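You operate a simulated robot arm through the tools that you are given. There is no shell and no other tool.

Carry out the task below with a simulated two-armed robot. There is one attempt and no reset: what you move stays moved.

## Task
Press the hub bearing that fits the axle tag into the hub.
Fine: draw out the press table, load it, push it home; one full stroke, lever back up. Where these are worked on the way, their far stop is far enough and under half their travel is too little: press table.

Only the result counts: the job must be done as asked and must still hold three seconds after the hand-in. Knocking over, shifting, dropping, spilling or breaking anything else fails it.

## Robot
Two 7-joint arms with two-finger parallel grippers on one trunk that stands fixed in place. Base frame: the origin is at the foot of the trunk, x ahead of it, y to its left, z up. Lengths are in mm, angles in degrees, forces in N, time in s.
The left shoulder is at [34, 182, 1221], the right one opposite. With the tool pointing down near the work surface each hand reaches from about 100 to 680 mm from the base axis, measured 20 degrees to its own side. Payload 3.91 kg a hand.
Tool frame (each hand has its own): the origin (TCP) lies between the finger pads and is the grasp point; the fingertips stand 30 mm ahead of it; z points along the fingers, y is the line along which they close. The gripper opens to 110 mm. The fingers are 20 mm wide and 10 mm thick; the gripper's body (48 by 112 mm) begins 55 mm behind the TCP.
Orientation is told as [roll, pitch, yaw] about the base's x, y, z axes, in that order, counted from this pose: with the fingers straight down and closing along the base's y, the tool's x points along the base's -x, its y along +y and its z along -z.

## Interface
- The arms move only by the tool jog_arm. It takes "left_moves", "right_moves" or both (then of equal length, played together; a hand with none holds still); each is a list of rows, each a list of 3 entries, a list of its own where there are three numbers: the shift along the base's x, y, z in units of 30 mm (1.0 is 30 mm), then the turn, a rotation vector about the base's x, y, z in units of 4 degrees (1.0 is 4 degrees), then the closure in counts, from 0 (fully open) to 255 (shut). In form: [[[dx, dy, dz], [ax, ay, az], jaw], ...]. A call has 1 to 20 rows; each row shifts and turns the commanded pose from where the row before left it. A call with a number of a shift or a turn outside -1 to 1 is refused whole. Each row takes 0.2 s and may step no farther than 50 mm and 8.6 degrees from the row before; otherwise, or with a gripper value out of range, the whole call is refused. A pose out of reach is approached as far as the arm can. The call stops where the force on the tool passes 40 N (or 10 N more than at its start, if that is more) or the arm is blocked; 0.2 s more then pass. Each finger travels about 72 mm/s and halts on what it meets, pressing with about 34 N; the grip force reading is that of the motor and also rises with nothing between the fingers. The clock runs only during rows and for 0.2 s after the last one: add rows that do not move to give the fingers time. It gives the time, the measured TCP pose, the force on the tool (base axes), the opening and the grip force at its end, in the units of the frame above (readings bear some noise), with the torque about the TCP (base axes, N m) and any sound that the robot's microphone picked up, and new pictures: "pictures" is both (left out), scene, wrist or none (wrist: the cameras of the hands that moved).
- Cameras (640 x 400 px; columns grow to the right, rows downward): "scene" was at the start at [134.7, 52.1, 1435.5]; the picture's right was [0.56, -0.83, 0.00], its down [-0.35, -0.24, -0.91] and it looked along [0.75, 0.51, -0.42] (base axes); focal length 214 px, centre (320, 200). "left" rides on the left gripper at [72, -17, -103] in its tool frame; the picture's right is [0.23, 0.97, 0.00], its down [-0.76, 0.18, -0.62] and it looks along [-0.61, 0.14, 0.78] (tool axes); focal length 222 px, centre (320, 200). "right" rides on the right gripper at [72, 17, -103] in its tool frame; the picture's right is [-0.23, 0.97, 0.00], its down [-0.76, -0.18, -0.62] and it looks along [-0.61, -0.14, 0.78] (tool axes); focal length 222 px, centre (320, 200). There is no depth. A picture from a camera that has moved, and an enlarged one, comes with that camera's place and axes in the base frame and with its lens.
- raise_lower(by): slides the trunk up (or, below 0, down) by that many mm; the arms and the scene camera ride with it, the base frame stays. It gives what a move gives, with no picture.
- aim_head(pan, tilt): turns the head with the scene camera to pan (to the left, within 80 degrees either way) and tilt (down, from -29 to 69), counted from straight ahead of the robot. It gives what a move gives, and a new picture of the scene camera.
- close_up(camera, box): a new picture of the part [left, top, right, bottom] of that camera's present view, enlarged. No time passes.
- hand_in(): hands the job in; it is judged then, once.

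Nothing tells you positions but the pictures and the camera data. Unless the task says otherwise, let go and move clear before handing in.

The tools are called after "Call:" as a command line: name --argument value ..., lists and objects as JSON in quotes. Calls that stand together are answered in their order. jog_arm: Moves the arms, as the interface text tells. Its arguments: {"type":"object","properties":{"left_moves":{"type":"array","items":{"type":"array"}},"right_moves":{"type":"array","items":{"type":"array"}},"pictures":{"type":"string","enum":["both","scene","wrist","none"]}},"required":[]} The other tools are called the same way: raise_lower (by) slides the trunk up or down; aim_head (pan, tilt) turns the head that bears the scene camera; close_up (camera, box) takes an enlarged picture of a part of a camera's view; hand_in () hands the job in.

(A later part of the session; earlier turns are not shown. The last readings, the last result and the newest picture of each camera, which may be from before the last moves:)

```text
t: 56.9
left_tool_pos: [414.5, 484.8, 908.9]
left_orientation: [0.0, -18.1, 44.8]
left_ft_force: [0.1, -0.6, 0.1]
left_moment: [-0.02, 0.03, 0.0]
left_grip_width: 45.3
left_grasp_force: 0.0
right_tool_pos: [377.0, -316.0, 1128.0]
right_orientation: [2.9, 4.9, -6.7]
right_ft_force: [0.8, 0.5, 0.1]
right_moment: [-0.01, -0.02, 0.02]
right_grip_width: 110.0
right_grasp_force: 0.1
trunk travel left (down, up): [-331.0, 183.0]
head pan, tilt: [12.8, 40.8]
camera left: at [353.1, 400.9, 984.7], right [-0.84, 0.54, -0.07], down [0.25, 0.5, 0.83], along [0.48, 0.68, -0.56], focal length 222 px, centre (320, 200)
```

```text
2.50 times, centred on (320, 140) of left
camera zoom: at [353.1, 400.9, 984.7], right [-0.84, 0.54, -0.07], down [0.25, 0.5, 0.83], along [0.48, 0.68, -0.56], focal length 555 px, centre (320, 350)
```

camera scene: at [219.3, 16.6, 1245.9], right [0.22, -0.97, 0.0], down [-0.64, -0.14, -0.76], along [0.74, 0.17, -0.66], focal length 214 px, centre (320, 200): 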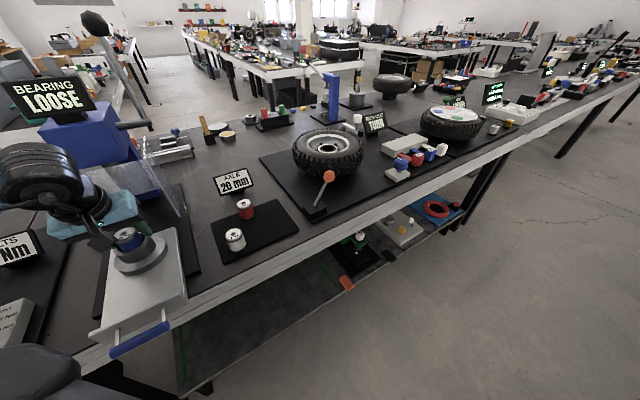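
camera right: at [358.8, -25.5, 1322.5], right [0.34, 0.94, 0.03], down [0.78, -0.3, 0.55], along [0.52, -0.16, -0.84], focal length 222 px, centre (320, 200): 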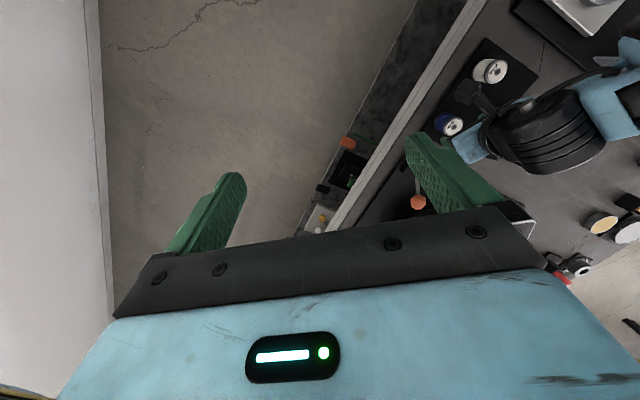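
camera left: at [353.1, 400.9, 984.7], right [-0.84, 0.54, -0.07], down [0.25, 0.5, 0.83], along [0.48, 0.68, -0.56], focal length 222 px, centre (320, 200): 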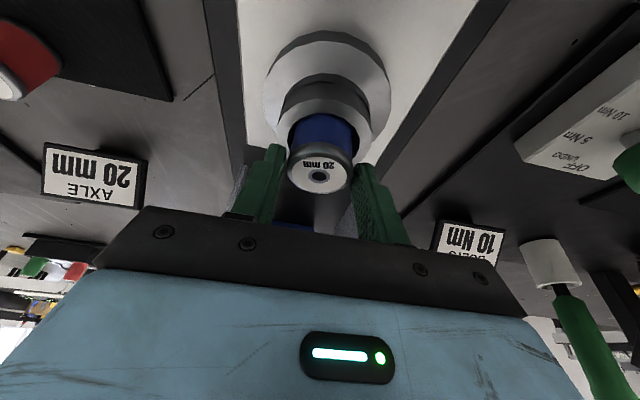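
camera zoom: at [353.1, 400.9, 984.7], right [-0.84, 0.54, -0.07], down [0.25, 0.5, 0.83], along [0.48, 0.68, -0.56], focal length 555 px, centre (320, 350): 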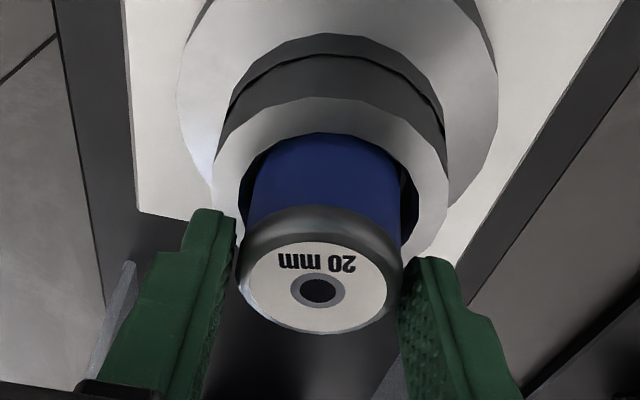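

The bearing stays in the hub, upright and free. I'll open the fingers and lift clear.

Call:
jog_arm --left_moves '[[[0, 0, 0], [0, 0, 0], 100], [[0, 0, 0.1], [0, 0, 0], 100], [[0, 0, 0.6], [0, 0, 0], 100], [[0, 0, 0.9], [0, 0, 0], 100], [[0, 0, 0.9], [0, 0, 0], 100], [[0, 0, 0.5], [0, 0, 0], 100], [[0, 0, 0], [0, 0, 0], 100]]' --pictures "both"

Call:
close_up --camera "left" --box '[250, 30, 410, 190]'

Call:
close_up --camera "scene" --box '[90, 200, 190, 290]'

```text
t: 58.5
left_tool_pos: [413.1, 482.4, 1000.1]
left_orientation: [0.0, -18.1, 44.8]
left_ft_force: [0.2, -0.6, -1.0]
left_moment: [0.0, 0.0, 0.01]
left_grip_width: 66.6
left_grasp_force: 0.0
right_tool_pos: [376.9, -315.6, 1127.0]
right_orientation: [2.9, 4.7, -6.7]
right_ft_force: [-0.3, 0.5, -0.3]
right_moment: [-0.01, 0.0, -0.01]
right_grip_width: 109.8
right_grasp_force: 0.0
trunk travel left (down, up): [-331.0, 183.0]
head pan, tilt: [12.8, 40.8]
camera scene: at [216.8, 19.1, 1246.3], right [0.22, -0.97, 0.0], down [-0.64, -0.15, -0.76], along [0.74, 0.17, -0.65], focal length 214 px, centre (320, 200)
camera left: at [353.1, 400.7, 1075.3], right [-0.84, 0.54, -0.07], down [0.25, 0.5, 0.83], along [0.48, 0.68, -0.55], focal length 222 px, centre (320, 200)
```

scene: 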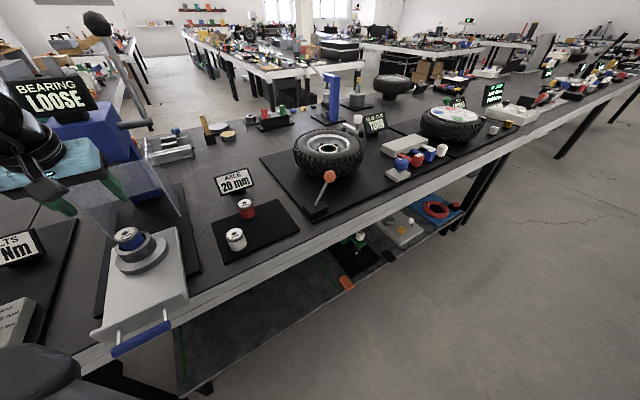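
left: 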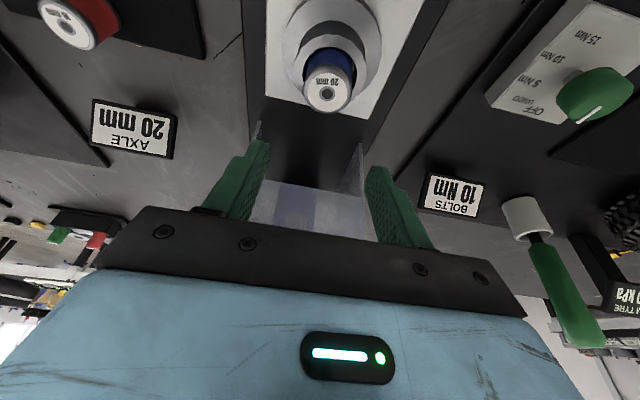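

```text
2.50 times, centred on (330, 110) of left
camera zoom: at [353.1, 400.7, 1075.3], right [-0.84, 0.54, -0.07], down [0.25, 0.5, 0.83], along [0.48, 0.68, -0.55], focal length 555 px, centre (295, 425)
```

zoom: 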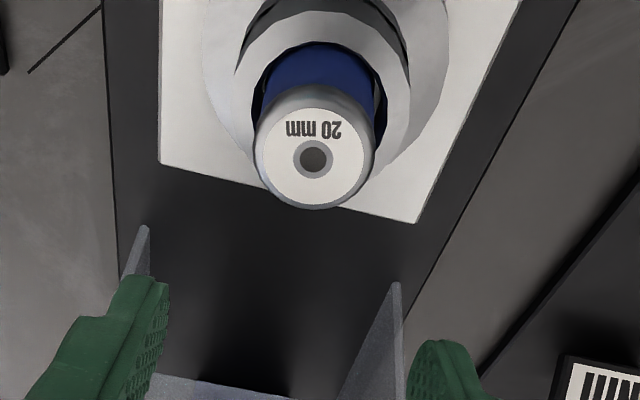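

```text
4.44 times, centred on (140, 245) of scene
camera zoom: at [216.8, 19.1, 1246.3], right [0.22, -0.97, 0.0], down [-0.64, -0.15, -0.76], along [0.74, 0.17, -0.65], focal length 953 px, centre (1120, 0)
```

zoom: 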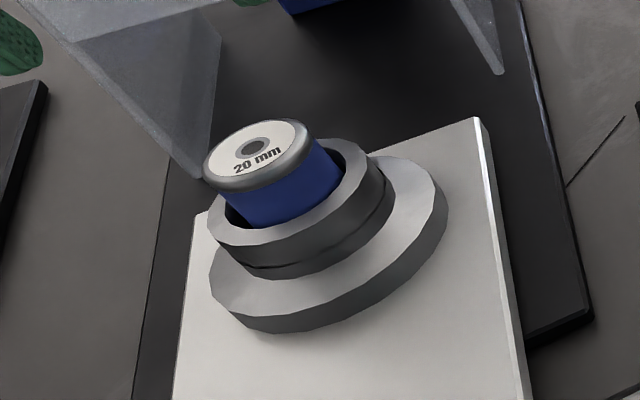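

The bearing stands upright in the hub and the sign still says "LOOSE". Next I'll close the fingers, straighten the tilt and go to the front side of the handle bar to push the table home.

Call:
jog_arm --left_moves '[[[-0.4, -0.4, 0], [-0.4, 0.4, 0], 255], [[-0.613, -0.609, 0], [-0.532, 0.535, 0], 255], [[-0.613, -0.609, 0], [-0.532, 0.535, 0], 255], [[-0.613, -0.609, 0], [-0.532, 0.535, 0], 255], [[-0.613, -0.609, 0], [-0.532, 0.535, 0], 255], [[-0.613, -0.609, 0], [-0.532, 0.535, 0], 255], [[-0.613, -0.609, -0.4], [-0.13, 0.135, 0], 255], [[-0.613, -0.609, -0.5], [0, 0, 0], 255], [[-0.613, -0.609, -0.5], [0, 0, 0], 255], [[-0.2, -0.2, 0], [0, 0, 0], 255], [[0, 0, 0], [0, 0, 0], 255]]' --pictures "both"

```text
t: 60.9
left_tool_pos: [289.1, 347.8, 982.6]
left_orientation: [0.0, 0.2, 44.9]
left_ft_force: [-0.1, -0.1, -0.9]
left_moment: [-0.01, -0.01, 0.01]
left_grip_width: 0.0
left_grasp_force: 34.0
left hand out of reach, approached as far as the arm can: row 8, 9, 10
right_tool_pos: [376.3, -315.8, 1127.8]
right_orientation: [2.9, 4.9, -6.6]
right_ft_force: [-0.3, -0.2, 0.0]
right_moment: [0.02, -0.01, -0.02]
right_grip_width: 110.0
right_grasp_force: 0.1
trunk travel left (down, up): [-331.0, 183.0]
head pan, tilt: [12.8, 40.8]
camera scene: at [216.7, 19.2, 1246.3], right [0.22, -0.97, 0.0], down [-0.64, -0.15, -0.76], along [0.74, 0.17, -0.65], focal length 214 px, centre (320, 200)
camera left: at [249.7, 285.6, 1086.5], right [-0.85, 0.53, 0.0], down [0.42, 0.66, 0.62], along [0.33, 0.53, -0.78], focal length 222 px, centre (320, 200)
```

scene: 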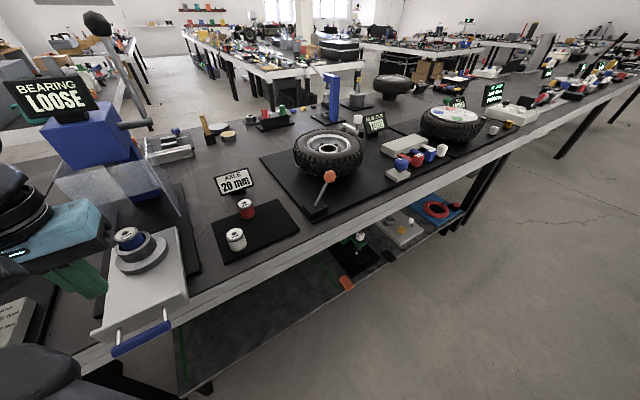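
left: 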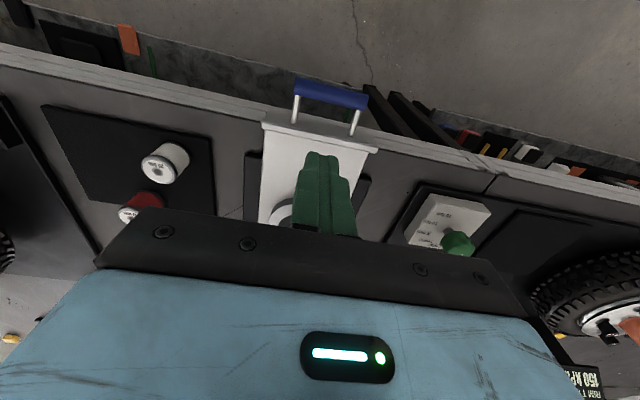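

The hand can't come closer in at this trunk height, but it's right above the gap behind the bar, which worked before. I'll push on the table's front plate from there, so I'll measure the gap first.

Call:
close_up --camera "left" --box '[240, 60, 400, 240]'

Call:
close_up --camera "scene" --box '[60, 220, 190, 370]'

```text
2.22 times, centred on (320, 150) of left
camera zoom: at [249.7, 285.6, 1086.5], right [-0.85, 0.53, 0.0], down [0.42, 0.66, 0.62], along [0.33, 0.53, -0.78], focal length 494 px, centre (320, 311)
```

zoom: 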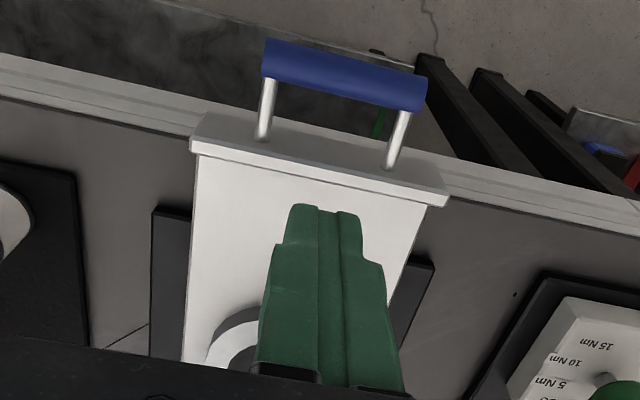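

```text
2.67 times, centred on (125, 295) of scene
camera zoom: at [216.7, 19.2, 1246.3], right [0.22, -0.97, 0.0], down [-0.64, -0.15, -0.76], along [0.74, 0.17, -0.65], focal length 572 px, centre (840, -53)
```

zoom: 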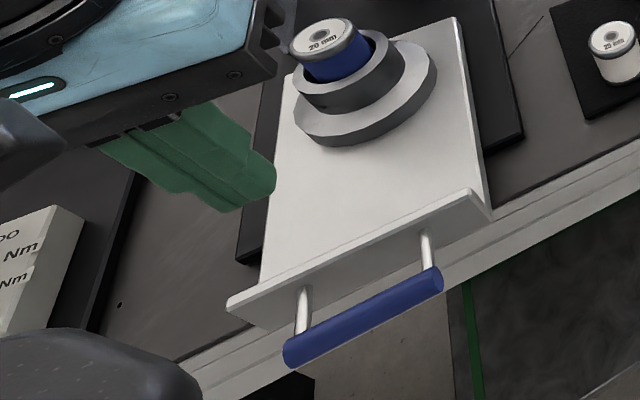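

The gap now runs from n≈445 to 473, centred at (288.5, 360.6). I'll shift over it and descend in stages.

Call:
jog_arm --left_moves '[[[0, 0.43, -0.5], [0, 0, 0], 255], [[0, 0, -0.9], [0, 0, 0], 255], [[0, 0, -0.9], [0, 0, 0], 255], [[0, 0, -0.9], [0, 0, 0], 255], [[0, 0, 0], [0, 0, 0], 255]]' --pictures "wrist"

Call:
close_up --camera "left" --box '[230, 50, 390, 250]'

```text
t: 62.0
left_tool_pos: [305.5, 368.6, 889.9]
left_orientation: [0.0, 0.0, 44.8]
left_ft_force: [0.4, 0.0, 0.7]
left_moment: [-0.01, -0.01, -0.01]
left_grip_width: 0.3
left_grasp_force: 34.3
left hand out of reach, approached as far as the arm can: row 2, 3
right_tool_pos: [375.6, -313.8, 1126.7]
right_orientation: [2.9, 4.8, -6.7]
right_ft_force: [-0.2, -0.2, 0.3]
right_moment: [0.01, 0.02, 0.02]
right_grip_width: 110.0
right_grasp_force: 0.2
trunk travel left (down, up): [-331.0, 183.0]
head pan, tilt: [12.8, 40.8]
camera left: at [264.6, 305.8, 992.7], right [-0.85, 0.53, 0.0], down [0.42, 0.66, 0.62], along [0.33, 0.53, -0.78], focal length 222 px, centre (320, 200)
```

left: 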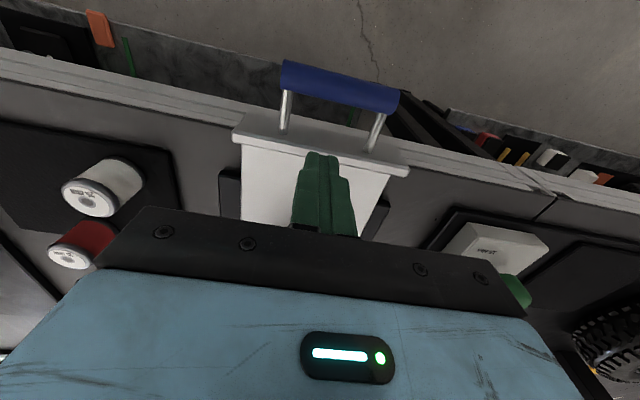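

```text
2.00 times, centred on (310, 150) of left
camera zoom: at [264.6, 305.8, 992.7], right [-0.85, 0.53, 0.0], down [0.42, 0.66, 0.62], along [0.33, 0.53, -0.78], focal length 444 px, centre (340, 300)
```

zoom: 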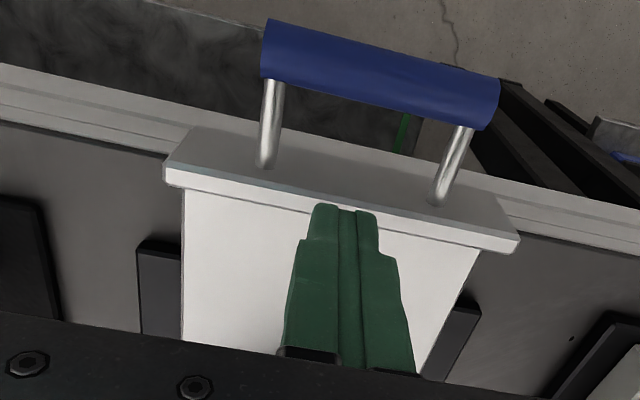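

The arm is too folded at this low trunk height. I'll raise the trunk back up, where this pose was reachable before.

Call:
raise_lower --by 140

Call:
jog_arm --left_moves '[[[-0.28, -0.13, 0], [0, 0, 0], 255], [[-0.28, -0.13, -0.8], [0, 0, 0], 255], [[0, 0, -0.9], [0, 0, 0], 255], [[0, 0, -0.9], [0, 0, 0], 255], [[0, 0, -0.9], [0, 0, 0], 255], [[0, 0, -0.9], [0, 0, 0], 255], [[0, 0, -0.5], [0, 0, 0], 255], [[0, 0, 0], [0, 0, 0], 255]]' --pictures "both"

Call:
close_up --camera "left" --box '[230, 50, 390, 250]'

```text
t: 63.7
left_tool_pos: [302.2, 367.3, 1029.7]
left_orientation: [-0.1, 0.0, 44.8]
left_ft_force: [-0.1, 0.0, -1.3]
left_moment: [0.02, 0.01, 0.0]
left_grip_width: 0.0
left_grasp_force: 33.8
right_tool_pos: [376.3, -315.3, 1266.9]
right_orientation: [2.8, 5.0, -6.7]
right_ft_force: [-0.2, 0.4, 0.5]
right_moment: [-0.01, -0.03, 0.04]
right_grip_width: 109.9
right_grasp_force: 0.0
trunk travel left (down, up): [-471.0, 43.0]
head pan, tilt: [12.8, 40.8]
```

```text
t: 65.5
left_tool_pos: [285.2, 360.2, 882.2]
left_orientation: [0.0, 0.0, 44.8]
left_ft_force: [-1.0, 0.3, -0.1]
left_moment: [-0.03, 0.01, 0.03]
left_grip_width: 0.1
left_grasp_force: 34.4
right_tool_pos: [376.2, -313.7, 1267.9]
right_orientation: [2.9, 4.9, -6.7]
right_ft_force: [0.1, -0.4, -0.5]
right_moment: [0.02, 0.01, -0.01]
right_grip_width: 110.1
right_grasp_force: 0.1
trunk travel left (down, up): [-471.0, 43.0]
head pan, tilt: [12.8, 40.8]
camera scene: at [144.5, 19.0, 1406.7], right [0.22, -0.97, 0.0], down [-0.64, -0.15, -0.76], along [0.74, 0.17, -0.65], focal length 214 px, centre (320, 200)
camera left: at [245.2, 297.3, 985.8], right [-0.85, 0.53, 0.0], down [0.41, 0.66, 0.62], along [0.33, 0.53, -0.78], focal length 222 px, centre (320, 200)
```

scene: 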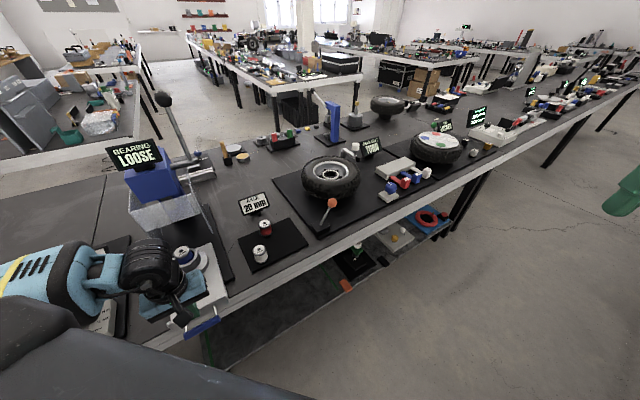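
left: 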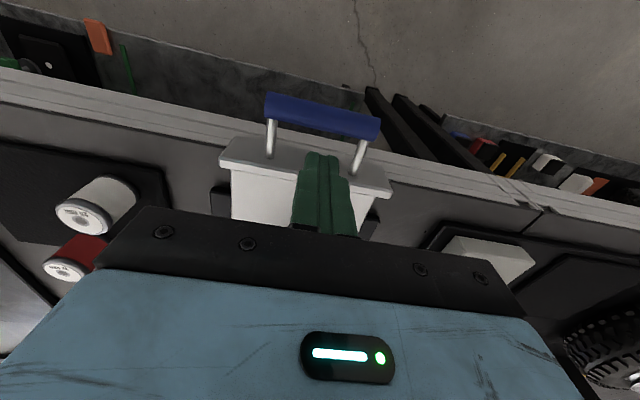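

```text
2.00 times, centred on (310, 150) of left
camera zoom: at [245.2, 297.3, 985.8], right [-0.85, 0.53, 0.0], down [0.41, 0.66, 0.62], along [0.33, 0.53, -0.78], focal length 444 px, centre (340, 300)
```

zoom: 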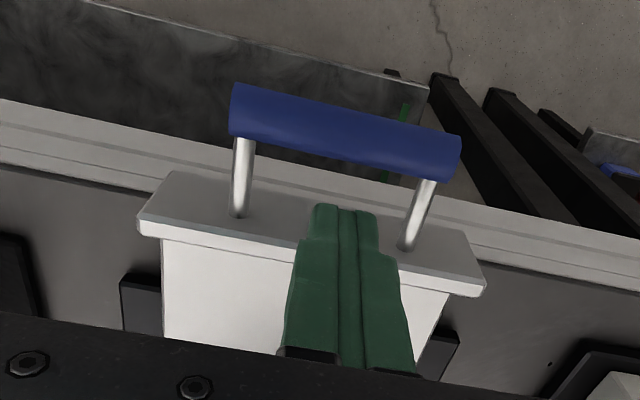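

I'm in place over the gap. I'll shift 3 mm and go down behind the bar.

Call:
jog_arm --left_moves '[[[0.1, 0.04, -0.4], [0, 0, 0], 255], [[0, 0, -0.6], [0, 0, 0], 255], [[0, 0, -0.6], [0, 0, 0], 255], [[0, 0, 0], [0, 0, 0], 255]]' --pictures "wrist"

Call:
close_up --camera "left" --box '[230, 50, 390, 250]'

```text
t: 66.5
left_tool_pos: [287.3, 360.5, 833.5]
left_orientation: [-0.1, 0.0, 44.8]
left_ft_force: [-0.6, 0.0, -1.0]
left_moment: [-0.03, 0.02, 0.0]
left_grip_width: 0.0
left_grasp_force: 33.6
right_tool_pos: [375.6, -315.6, 1267.3]
right_orientation: [3.0, 4.8, -6.7]
right_ft_force: [-0.4, -0.3, -0.2]
right_moment: [0.0, 0.0, -0.03]
right_grip_width: 110.1
right_grasp_force: 0.0
trunk travel left (down, up): [-471.0, 43.0]
head pan, tilt: [12.8, 40.8]
camera left: at [248.4, 297.9, 937.4], right [-0.85, 0.53, 0.0], down [0.41, 0.66, 0.62], along [0.33, 0.53, -0.78], focal length 222 px, centre (320, 200)
```

left: 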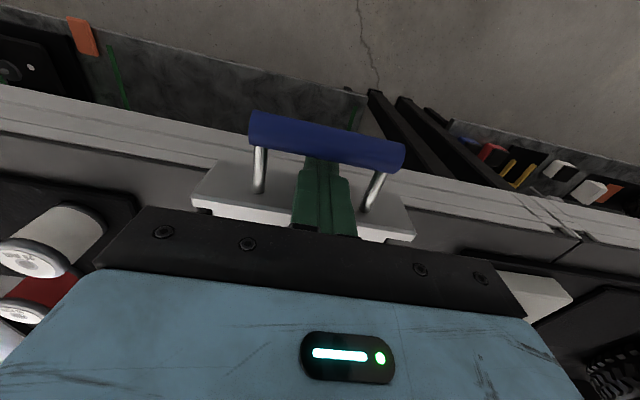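

```text
2.00 times, centred on (310, 150) of left
camera zoom: at [248.4, 297.9, 937.4], right [-0.85, 0.53, 0.0], down [0.41, 0.66, 0.62], along [0.33, 0.53, -0.78], focal length 444 px, centre (340, 300)
```

zoom: 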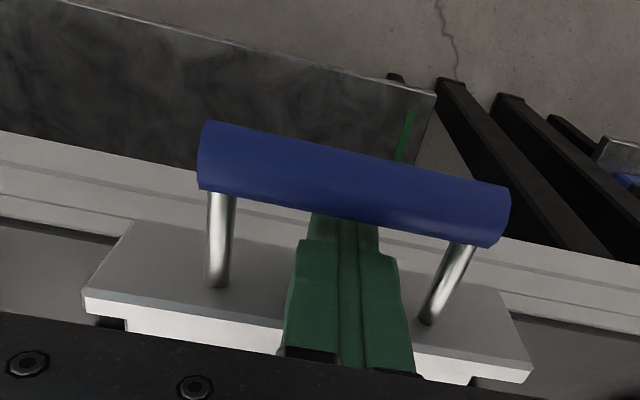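

The fingers are behind the bar, facing the front plate. I'll push the table home along +n at a gentle pace.

Call:
jog_arm --left_moves '[[[0.12, 0.12, 0], [0, 0, 0], 255], [[0.15, 0.15, 0], [0, 0, 0], 255], [[0.2, 0.2, 0], [0, 0, 0], 255], [[0.25, 0.25, 0], [0, 0, 0], 255], [[0.3, 0.3, 0], [0, 0, 0], 255], [[0.3, 0.3, 0], [0, 0, 0], 255], [[0.3, 0.3, 0], [0, 0, 0], 255], [[0.3, 0.3, 0], [0, 0, 0], 255], [[0.3, 0.3, 0], [0, 0, 0], 255], [[0.3, 0.3, 0], [0, 0, 0], 255], [[0.3, 0.3, 0], [0, 0, 0], 255], [[0.25, 0.25, 0], [0, 0, 0], 255], [[0.2, 0.2, 0], [0, 0, 0], 255], [[0.1, 0.1, 0], [0, 0, 0], 255], [[0, 0, 0], [0, 0, 0], 255]]' --pictures "both"

Call:
close_up --camera "scene" --box '[90, 130, 230, 340]'

```text
t: 69.7
left_tool_pos: [389.6, 462.1, 833.7]
left_orientation: [-0.1, 0.0, 44.8]
left_ft_force: [-0.9, -1.9, 0.2]
left_moment: [0.02, 0.0, 0.02]
left_grip_width: 0.0
left_grasp_force: 33.4
right_tool_pos: [376.7, -315.5, 1268.5]
right_orientation: [2.9, 4.8, -6.8]
right_ft_force: [-0.9, 0.0, -0.2]
right_moment: [-0.03, -0.02, -0.01]
right_grip_width: 110.1
right_grasp_force: 0.0
trunk travel left (down, up): [-471.0, 43.0]
head pan, tilt: [12.8, 40.8]
camera scene: at [144.2, 18.9, 1406.7], right [0.22, -0.97, 0.0], down [-0.64, -0.15, -0.76], along [0.74, 0.17, -0.65], focal length 214 px, centre (320, 200)
camera left: at [348.8, 399.3, 938.0], right [-0.85, 0.53, 0.0], down [0.41, 0.66, 0.62], along [0.33, 0.53, -0.78], focal length 222 px, centre (320, 200)
```

scene: 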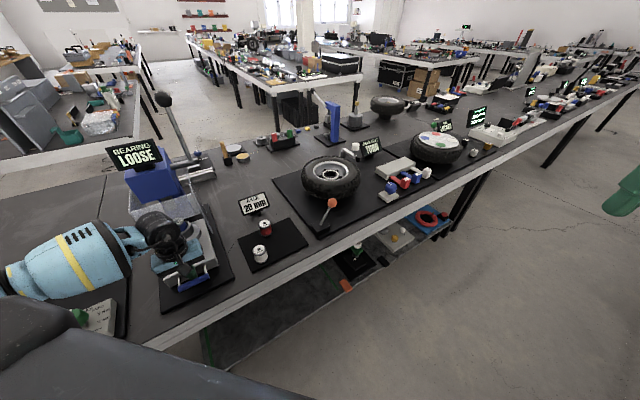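
left: 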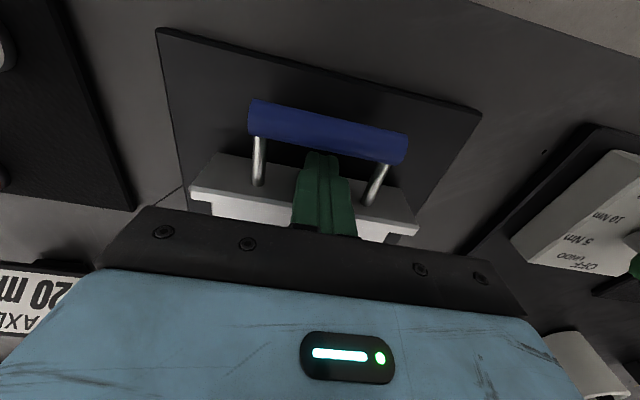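

```text
1.90 times, centred on (160, 235) of scene
camera zoom: at [144.2, 18.9, 1406.7], right [0.22, -0.97, 0.0], down [-0.64, -0.15, -0.76], along [0.74, 0.17, -0.65], focal length 408 px, centre (625, 133)
```

zoom: 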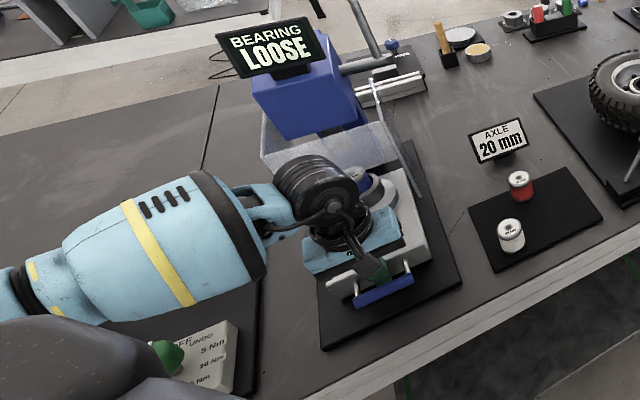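

About 50 mm remains to the home stop. I'll continue slowly until it stops.

Call:
jog_arm --left_moves '[[[0.15, 0.15, 0], [0, 0, 0], 255], [[0.2, 0.2, 0], [0, 0, 0], 255], [[0.2, 0.2, 0], [0, 0, 0], 255], [[0.2, 0.2, 0], [0, 0, 0], 255], [[0.2, 0.2, 0], [0, 0, 0], 255], [[0.15, 0.15, 0], [0, 0, 0], 255], [[0.1, 0.1, 0], [0, 0, 0], 255], [[0.1, 0.1, 0], [0, 0, 0], 255], [[0.1, 0.1, 0], [0, 0, 0], 255], [[0, 0, 0], [0, 0, 0], 255]]' --pictures "both"

Call:
close_up --camera "scene" --box '[90, 130, 230, 340]'

```text
t: 72.0
left_tool_pos: [425.8, 497.3, 833.5]
left_orientation: [0.2, 1.0, 44.6]
left_ft_force: [-16.9, -11.9, 9.8]
left_moment: [0.25, -0.07, 0.23]
left_grip_width: 0.0
left_grasp_force: 34.0
right_tool_pos: [375.9, -315.1, 1268.6]
right_orientation: [2.9, 4.6, -6.7]
right_ft_force: [0.1, 0.3, 0.0]
right_moment: [-0.01, 0.03, -0.03]
right_grip_width: 110.4
right_grasp_force: 0.2
trunk travel left (down, up): [-471.0, 43.0]
head pan, tilt: [12.8, 40.8]
stopped in row 10 (left hand): the force on the tool passed its limit at 41 N (the readings are from after the stop); the commanded pose is now the measured one
camera scene: at [142.8, 17.9, 1407.1], right [0.22, -0.97, 0.0], down [-0.64, -0.14, -0.76], along [0.74, 0.17, -0.65], focal length 214 px, centre (320, 200)
camera left: at [387.8, 436.9, 937.7], right [-0.84, 0.53, 0.01], down [0.43, 0.67, 0.61], along [0.32, 0.52, -0.79], focal length 222 px, centre (320, 200)
```

scene: 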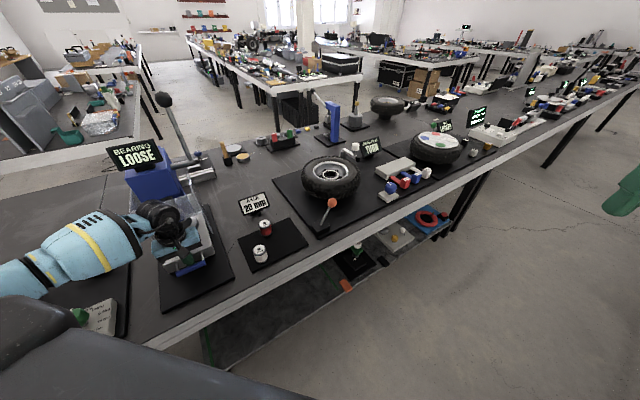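
left: 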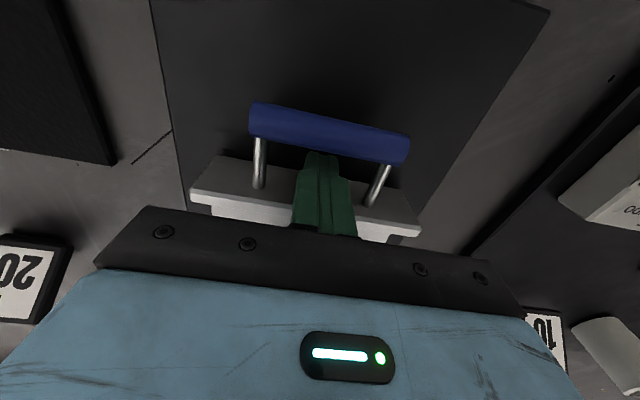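

```text
1.90 times, centred on (160, 235) of scene
camera zoom: at [142.8, 17.9, 1407.1], right [0.22, -0.97, 0.0], down [-0.64, -0.14, -0.76], along [0.74, 0.17, -0.65], focal length 408 px, centre (625, 133)
```

zoom: 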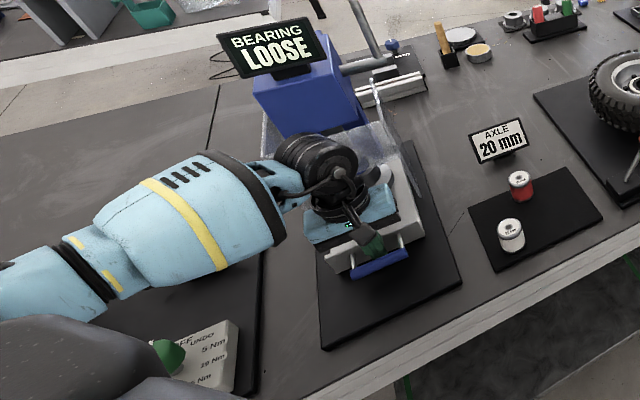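

The table hit its home stop at the same place it started (41 N). I'll ease back 4 mm without touching the bar and lift straight up.

Call:
jog_arm --left_moves '[[[-0.08, -0.08, 0], [0.1, -0.15, 0], 255], [[0, 0, 0.3], [0, 0, 0], 255], [[0, 0, 0.8], [0, 0, 0], 255], [[0, 0, 0.9], [0, 0, 0], 255], [[0, 0, 0.9], [0, 0, 0], 255], [[0, 0, 0.9], [0, 0, 0], 255], [[0, 0, 0.9], [0, 0, 0], 255], [[0, 0, 0], [0, 0, 0], 255]]' --pictures "both"

Call:
close_up --camera "left" --box '[200, 30, 440, 250]'

Call:
close_up --camera "scene" --box '[90, 80, 230, 300]'

```text
t: 73.8
left_tool_pos: [427.2, 499.5, 974.4]
left_orientation: [-0.1, 0.0, 44.6]
left_ft_force: [-0.4, 0.1, 0.0]
left_moment: [0.01, -0.02, -0.01]
left_grip_width: 0.0
left_grasp_force: 33.6
right_tool_pos: [376.4, -314.6, 1267.7]
right_orientation: [2.9, 4.7, -6.7]
right_ft_force: [-1.1, 0.5, 0.2]
right_moment: [0.02, 0.0, 0.0]
right_grip_width: 110.1
right_grasp_force: 0.1
trunk travel left (down, up): [-471.0, 43.0]
head pan, tilt: [12.8, 40.8]
camera scene: at [144.6, 19.3, 1406.6], right [0.22, -0.97, 0.0], down [-0.64, -0.15, -0.76], along [0.74, 0.17, -0.65], focal length 214 px, centre (320, 200)
camera left: at [386.3, 436.3, 1077.6], right [-0.85, 0.53, 0.0], down [0.42, 0.66, 0.62], along [0.33, 0.53, -0.78], focal length 222 px, centre (320, 200)
```

scene: 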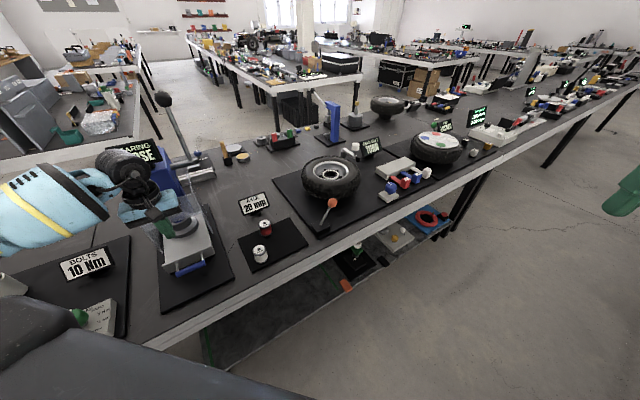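
left: 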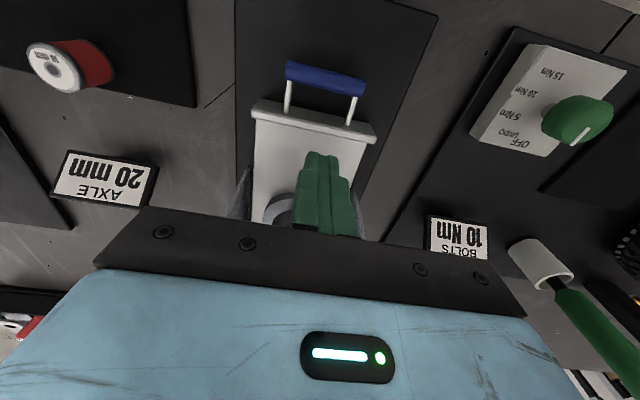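

```text
1.82 times, centred on (320, 140) of left
camera zoom: at [386.3, 436.3, 1077.6], right [-0.85, 0.53, 0.0], down [0.42, 0.66, 0.62], along [0.33, 0.53, -0.78], focal length 404 px, centre (320, 309)
```

zoom: 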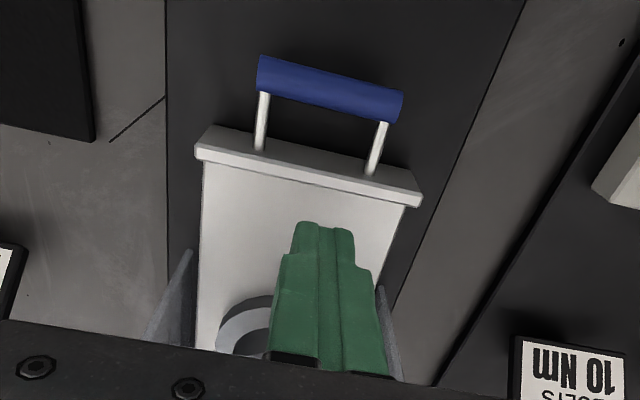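

```text
1.82 times, centred on (160, 190) of scene
camera zoom: at [144.6, 19.3, 1406.6], right [0.22, -0.97, 0.0], down [-0.64, -0.15, -0.76], along [0.74, 0.17, -0.65], focal length 390 px, centre (611, 218)
```

zoom: 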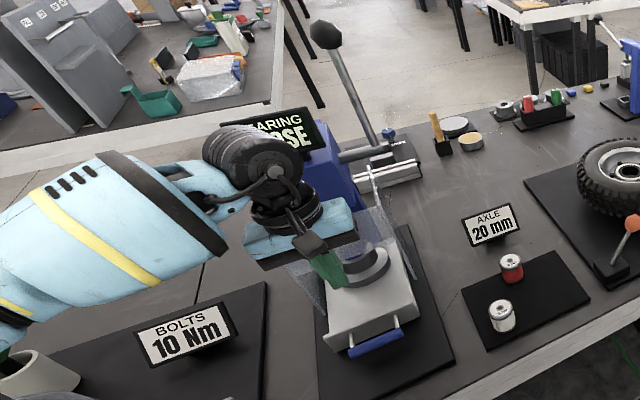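

The table is back exactly at its home position (handle at (404, 477)). Now for the lever: I'll raise the left hand and tilt its fingers forward so its camera can see the lever and pin down its position.

Call:
jog_arm --left_moves '[[[0, 0, 1], [0, 0, 0], 255], [[0, 0, 1], [0, 0, 0], 255], [[0, 0, 0.7], [0.9, -0.9, 0], 255], [[0, 0, 0.6], [0.9, -0.9, 0], 255], [[0, 0, 0.6], [0.9, -0.9, 0], 255], [[0, 0, 0.6], [0.9, -0.9, 0], 255], [[0, 0, 0.5], [0.9, -0.9, 0], 255], [[0, 0, 0], [0.9, -0.9, 0], 255], [[0, 0, 0], [0.9, -0.9, 0], 255], [[0, 0, 0], [0.9, -0.9, 0], 255], [[0, 0, 0], [0.9, -0.9, 0], 255], [[0, 0, 0], [0.9, -0.9, 0], 255], [[0, 0, 0], [0.9, -0.9, 0], 255], [[0, 0, 0], [0.9, -0.9, 0], 255], [[0, 0, 0], [0, 0, 0], 255]]' --pictures "both"

```text
t: 77.0
left_tool_pos: [427.6, 498.3, 1124.3]
left_orientation: [0.6, -61.2, 44.2]
left_ft_force: [0.3, 0.1, 0.0]
left_moment: [0.02, 0.01, -0.03]
left_grip_width: 0.0
left_grasp_force: 34.3
right_tool_pos: [376.8, -314.5, 1268.6]
right_orientation: [3.0, 4.7, -6.8]
right_ft_force: [0.3, -0.1, 0.0]
right_moment: [0.02, 0.0, -0.01]
right_grip_width: 109.8
right_grasp_force: 0.1
trunk travel left (down, up): [-471.0, 43.0]
head pan, tilt: [12.8, 40.8]
camera scene: at [144.5, 19.1, 1406.7], right [0.22, -0.97, 0.0], down [-0.64, -0.15, -0.76], along [0.74, 0.17, -0.65], focal length 214 px, centre (320, 200)
camera left: at [348.9, 398.6, 1109.6], right [-0.76, 0.61, -0.19], down [-0.25, 0.0, 0.97], along [0.59, 0.79, 0.16], focal length 222 px, centre (320, 200)
```

scene: 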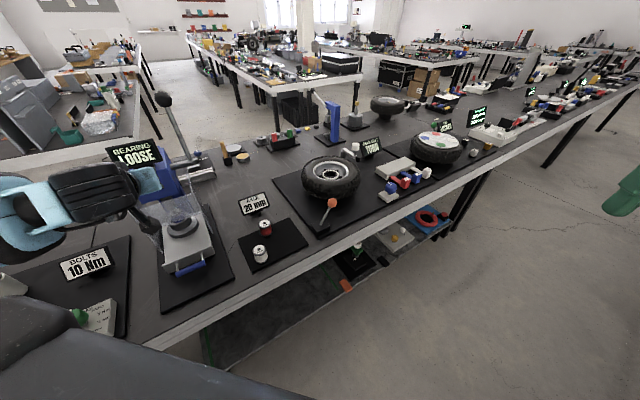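
left: 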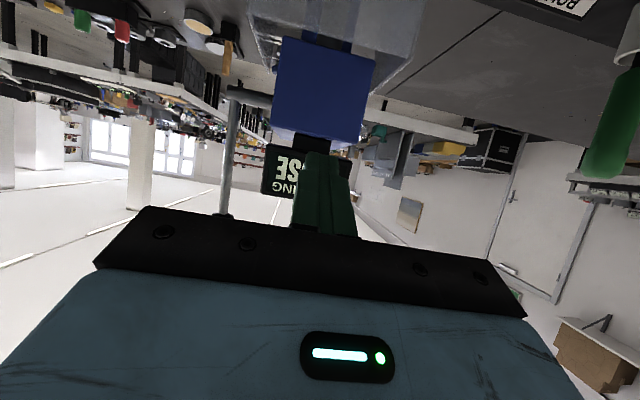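

The lever is clearly visible now and nearer than I feared. Pivot is near (623, 549, 1052) and the ball near (652, 572, 1238). I'll zoom in to refine this.

Call:
close_up --camera "left" --box '[190, 20, 400, 240]'

Call:
close_up --camera "scene" --box '[95, 80, 235, 250]'

```text
1.82 times, centred on (295, 130) of left
camera zoom: at [348.9, 398.6, 1109.6], right [-0.76, 0.61, -0.19], down [-0.25, 0.0, 0.97], along [0.59, 0.79, 0.16], focal length 404 px, centre (366, 327)
```

zoom: 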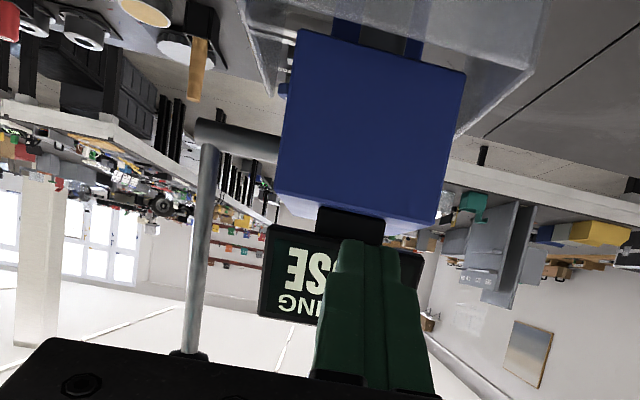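

```text
2.35 times, centred on (165, 165) of scene
camera zoom: at [144.5, 19.1, 1406.7], right [0.22, -0.97, 0.0], down [-0.64, -0.15, -0.76], along [0.74, 0.17, -0.65], focal length 505 px, centre (685, 282)
```

zoom: 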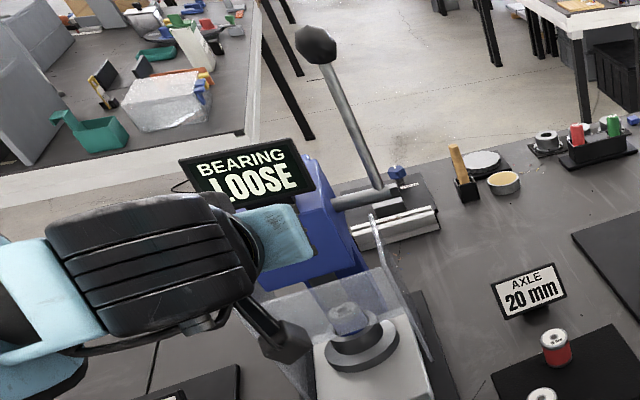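

The refined lever runs from pivot (652, 566, 1046) to the collar under the ball at (660, 577, 1212), and the sign is at z<1157 to its left. I'll raise the hand, bring the fingers nearly horizontal and move to a stand-off in front of the lever with the jaws open.

Call:
jog_arm --left_moves '[[[0, 0, 0.68], [0.9, -0.9, -0.25], 255], [[0, 0, 0.68], [0.9, -0.9, -0.25], 255], [[0, 0, 0.68], [0.9, -0.9, -0.25], 255], [[0, 0, 0.68], [0.6, -0.6, -0.25], 255], [[0.8, 0.1, 0], [0, 0, 0], 255], [[0.9, 0.114, 0], [0, 0, 0], 150], [[0.9, 0.114, 0], [0, 0, 0], 93], [[0.9, 0.114, 0], [0, 0, 0], 93], [[0.9, 0.114, 0], [0, 0, 0], 93], [[0, 0, 0], [0, 0, 0], 93]]' --pictures "both"

Call:
close_up --camera "left" --box '[190, 20, 430, 260]'

Call:
close_up --camera "scene" --box '[95, 60, 235, 230]'

```text
t: 79.2
left_tool_pos: [559.9, 515.1, 1204.9]
left_orientation: [5.1, -79.7, 36.0]
left_ft_force: [-0.2, -0.1, 0.1]
left_moment: [-0.02, -0.01, -0.02]
left_grip_width: 69.8
left_grasp_force: 0.0
right_tool_pos: [374.9, -314.8, 1268.4]
right_orientation: [3.0, 4.9, -6.7]
right_ft_force: [0.0, -0.4, 0.4]
right_moment: [0.0, -0.03, 0.02]
right_grip_width: 110.2
right_grasp_force: 0.1
trunk travel left (down, up): [-471.0, 43.0]
head pan, tilt: [12.8, 40.8]
camera scene: at [144.0, 19.4, 1406.8], right [0.22, -0.97, 0.0], down [-0.64, -0.15, -0.76], along [0.74, 0.17, -0.65], focal length 214 px, centre (320, 200)
camera left: at [482.7, 428.6, 1152.0], right [-0.67, 0.71, -0.21], down [-0.47, -0.19, 0.86], along [0.57, 0.68, 0.46], focal length 222 px, centre (320, 200)
```

scene: 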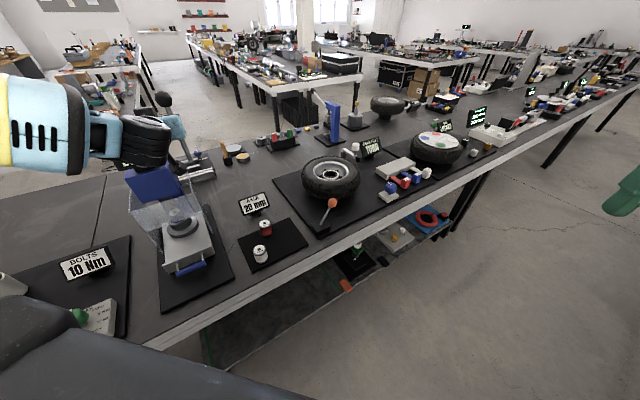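
left: 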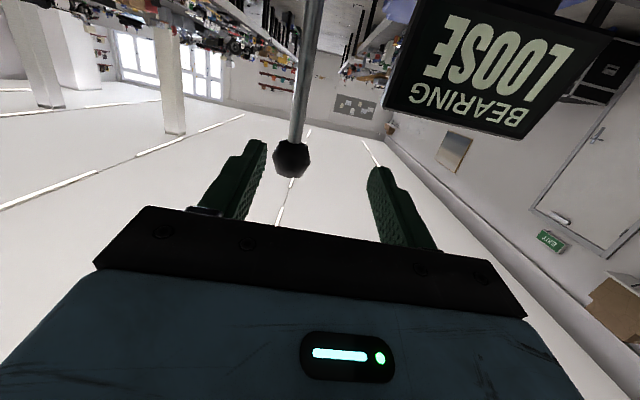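

```text
1.67 times, centred on (310, 140) of left
camera zoom: at [482.7, 428.6, 1152.0], right [-0.67, 0.71, -0.21], down [-0.47, -0.19, 0.86], along [0.57, 0.68, 0.46], focal length 370 px, centre (337, 300)
```

zoom: 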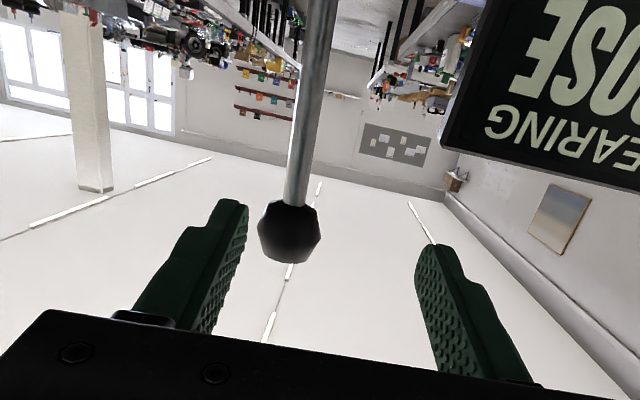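

```text
2.35 times, centred on (165, 145) of scene
camera zoom: at [144.0, 19.4, 1406.8], right [0.22, -0.97, 0.0], down [-0.64, -0.15, -0.76], along [0.74, 0.17, -0.65], focal length 505 px, centre (685, 329)
```

zoom: 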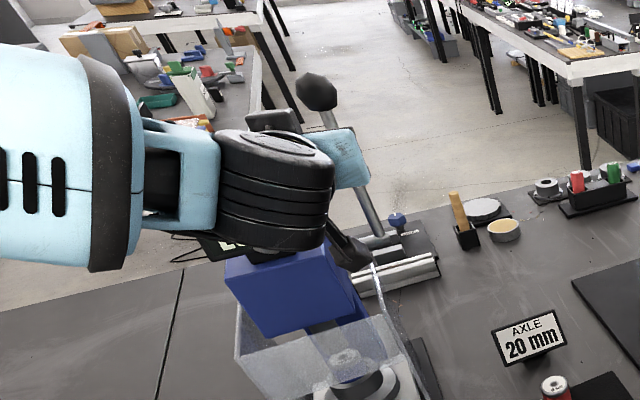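

Both cameras agree: the ball is at (667, 583, 1234) and the shaft just under it at about (664.5, 581.5, 1195). I'll correct sideways by 19 mm and begin advancing with open jaws.

Call:
jog_arm --left_moves '[[[0.47, -0.43, 0.4], [0, 0, 0], 93], [[0.7, 0.62, -0.165], [0, 0, 0], 93], [[0.7, 0.62, -0.165], [0, 0, 0], 93], [[0, 0, 0], [0, 0, 0], 93]]' --pictures "both"

Call:
close_up --camera "left" --box '[190, 40, 430, 260]'

Call:
close_up --camera "scene" --box '[95, 60, 235, 230]'

```text
t: 80.2
left_tool_pos: [615.3, 538.2, 1207.0]
left_orientation: [5.4, -79.8, 35.7]
left_ft_force: [0.4, 0.5, -0.6]
left_moment: [-0.05, -0.01, -0.01]
left_grip_width: 70.2
left_grasp_force: 0.0
right_tool_pos: [376.6, -314.2, 1267.5]
right_orientation: [2.8, 4.8, -6.7]
right_ft_force: [0.2, -0.2, 0.3]
right_moment: [0.01, -0.03, 0.04]
right_grip_width: 110.1
right_grasp_force: 0.1
trunk travel left (down, up): [-471.0, 43.0]
head pan, tilt: [12.8, 40.8]
camera scene: at [143.9, 19.0, 1406.8], right [0.22, -0.97, 0.0], down [-0.64, -0.15, -0.76], along [0.74, 0.17, -0.65], focal length 214 px, centre (320, 200)
camera left: at [538.5, 451.6, 1154.1], right [-0.67, 0.71, -0.21], down [-0.47, -0.19, 0.86], along [0.57, 0.68, 0.46], focal length 222 px, centre (320, 200)
```

scene: 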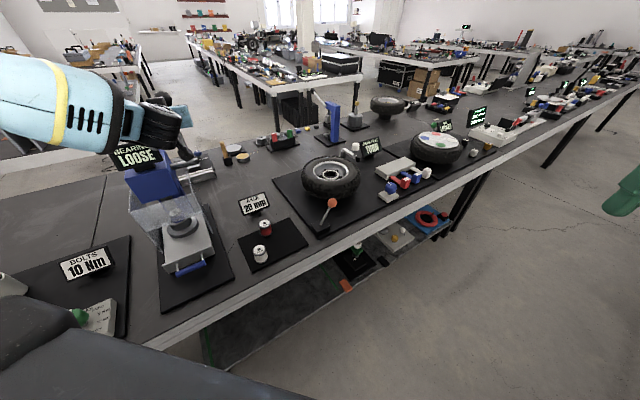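
left: 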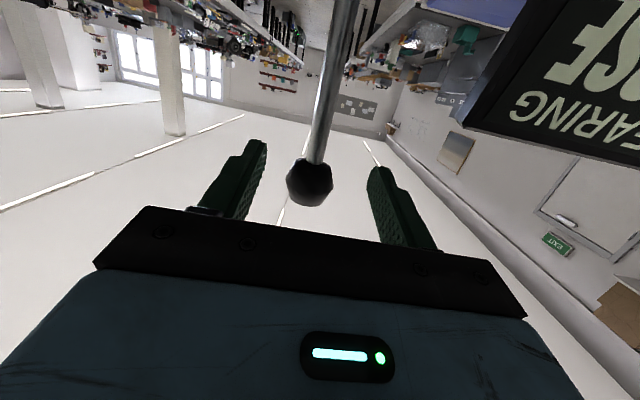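

```text
1.82 times, centred on (310, 150) of left
camera zoom: at [538.5, 451.6, 1154.1], right [-0.67, 0.71, -0.21], down [-0.47, -0.19, 0.86], along [0.57, 0.68, 0.46], focal length 404 px, centre (338, 291)
```

zoom: 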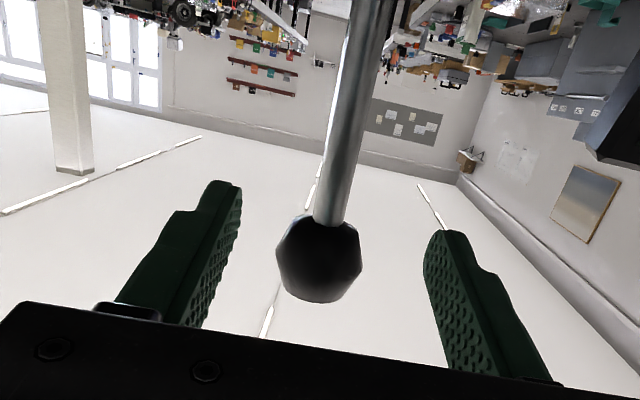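

```text
2.35 times, centred on (165, 145) of scene
camera zoom: at [143.9, 19.0, 1406.8], right [0.22, -0.97, 0.0], down [-0.64, -0.15, -0.76], along [0.74, 0.17, -0.65], focal length 505 px, centre (685, 329)
```

zoom: 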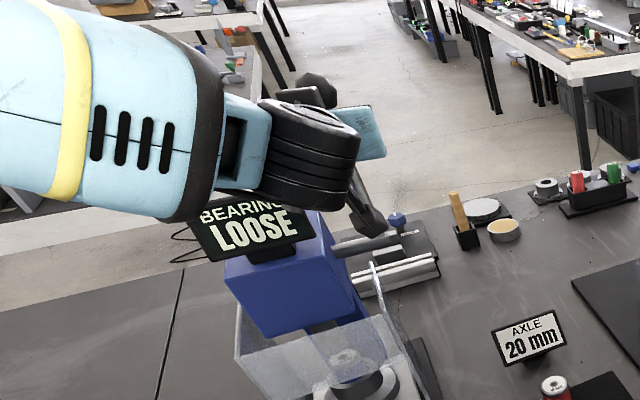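

The lever is now centred between the fingers, about 66 mm ahead. I'll advance so the shaft sits at the pad centre, then close on it.

Call:
jog_arm --left_moves '[[[0.54, 0.475, -0.13], [0, 0, 0], 93], [[0.54, 0.475, -0.13], [0, 0, 0], 93], [[0.5, 0.44, -0.12], [0, 0, 0], 93], [[0, 0, 0], [0, 0, 0], 93]]' --pictures "both"

Call:
close_up --camera "left" --box '[190, 40, 430, 260]'

```text
t: 81.2
left_tool_pos: [661.3, 579.8, 1196.9]
left_orientation: [5.2, -79.7, 35.8]
left_ft_force: [-1.0, 0.6, 0.1]
left_moment: [0.01, 0.01, 0.0]
left_grip_width: 70.1
left_grasp_force: 0.1
right_tool_pos: [376.3, -313.5, 1266.3]
right_orientation: [2.9, 4.9, -6.6]
right_ft_force: [-0.1, 0.4, -1.0]
right_moment: [-0.02, -0.02, -0.02]
right_grip_width: 110.0
right_grasp_force: 0.0
trunk travel left (down, up): [-471.0, 43.0]
head pan, tilt: [12.8, 40.8]
camera scene: at [144.0, 19.0, 1406.8], right [0.22, -0.97, 0.0], down [-0.64, -0.15, -0.76], along [0.74, 0.17, -0.65], focal length 214 px, centre (320, 200)
camera left: at [585.7, 493.6, 1143.0], right [-0.67, 0.71, -0.21], down [-0.47, -0.19, 0.86], along [0.57, 0.68, 0.46], focal length 222 px, centre (320, 200)
```

scene: 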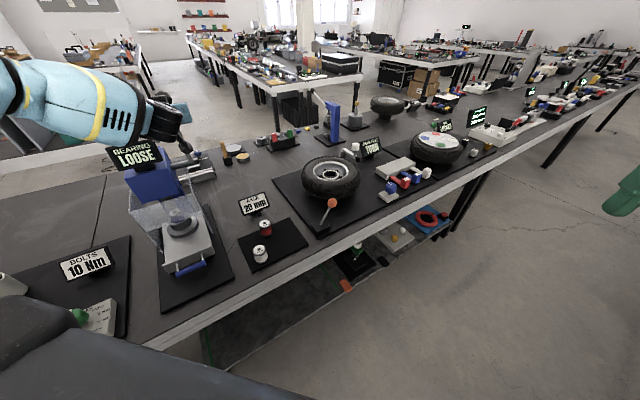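
left: 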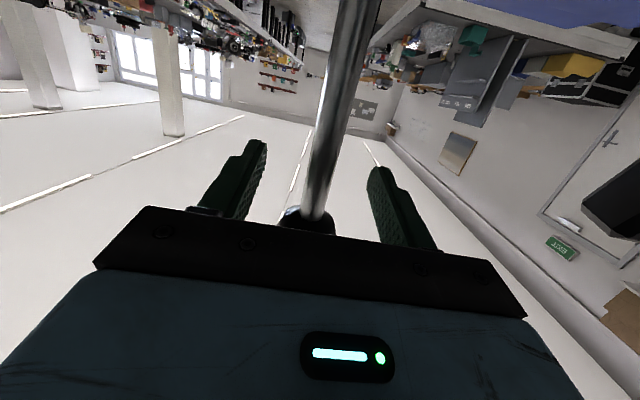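

```text
1.82 times, centred on (310, 150) of left
camera zoom: at [585.7, 493.6, 1143.0], right [-0.67, 0.71, -0.21], down [-0.47, -0.19, 0.86], along [0.57, 0.68, 0.46], focal length 404 px, centre (338, 291)
```

zoom: 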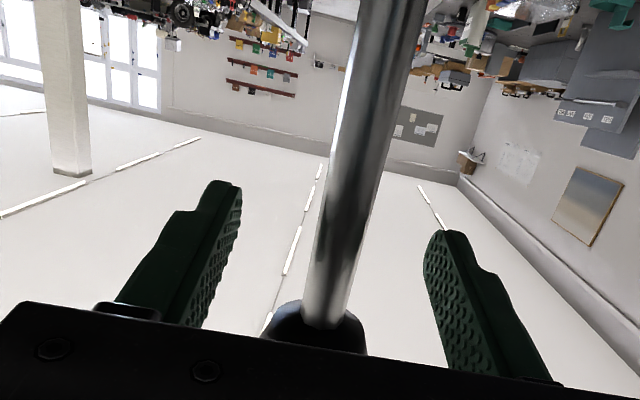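

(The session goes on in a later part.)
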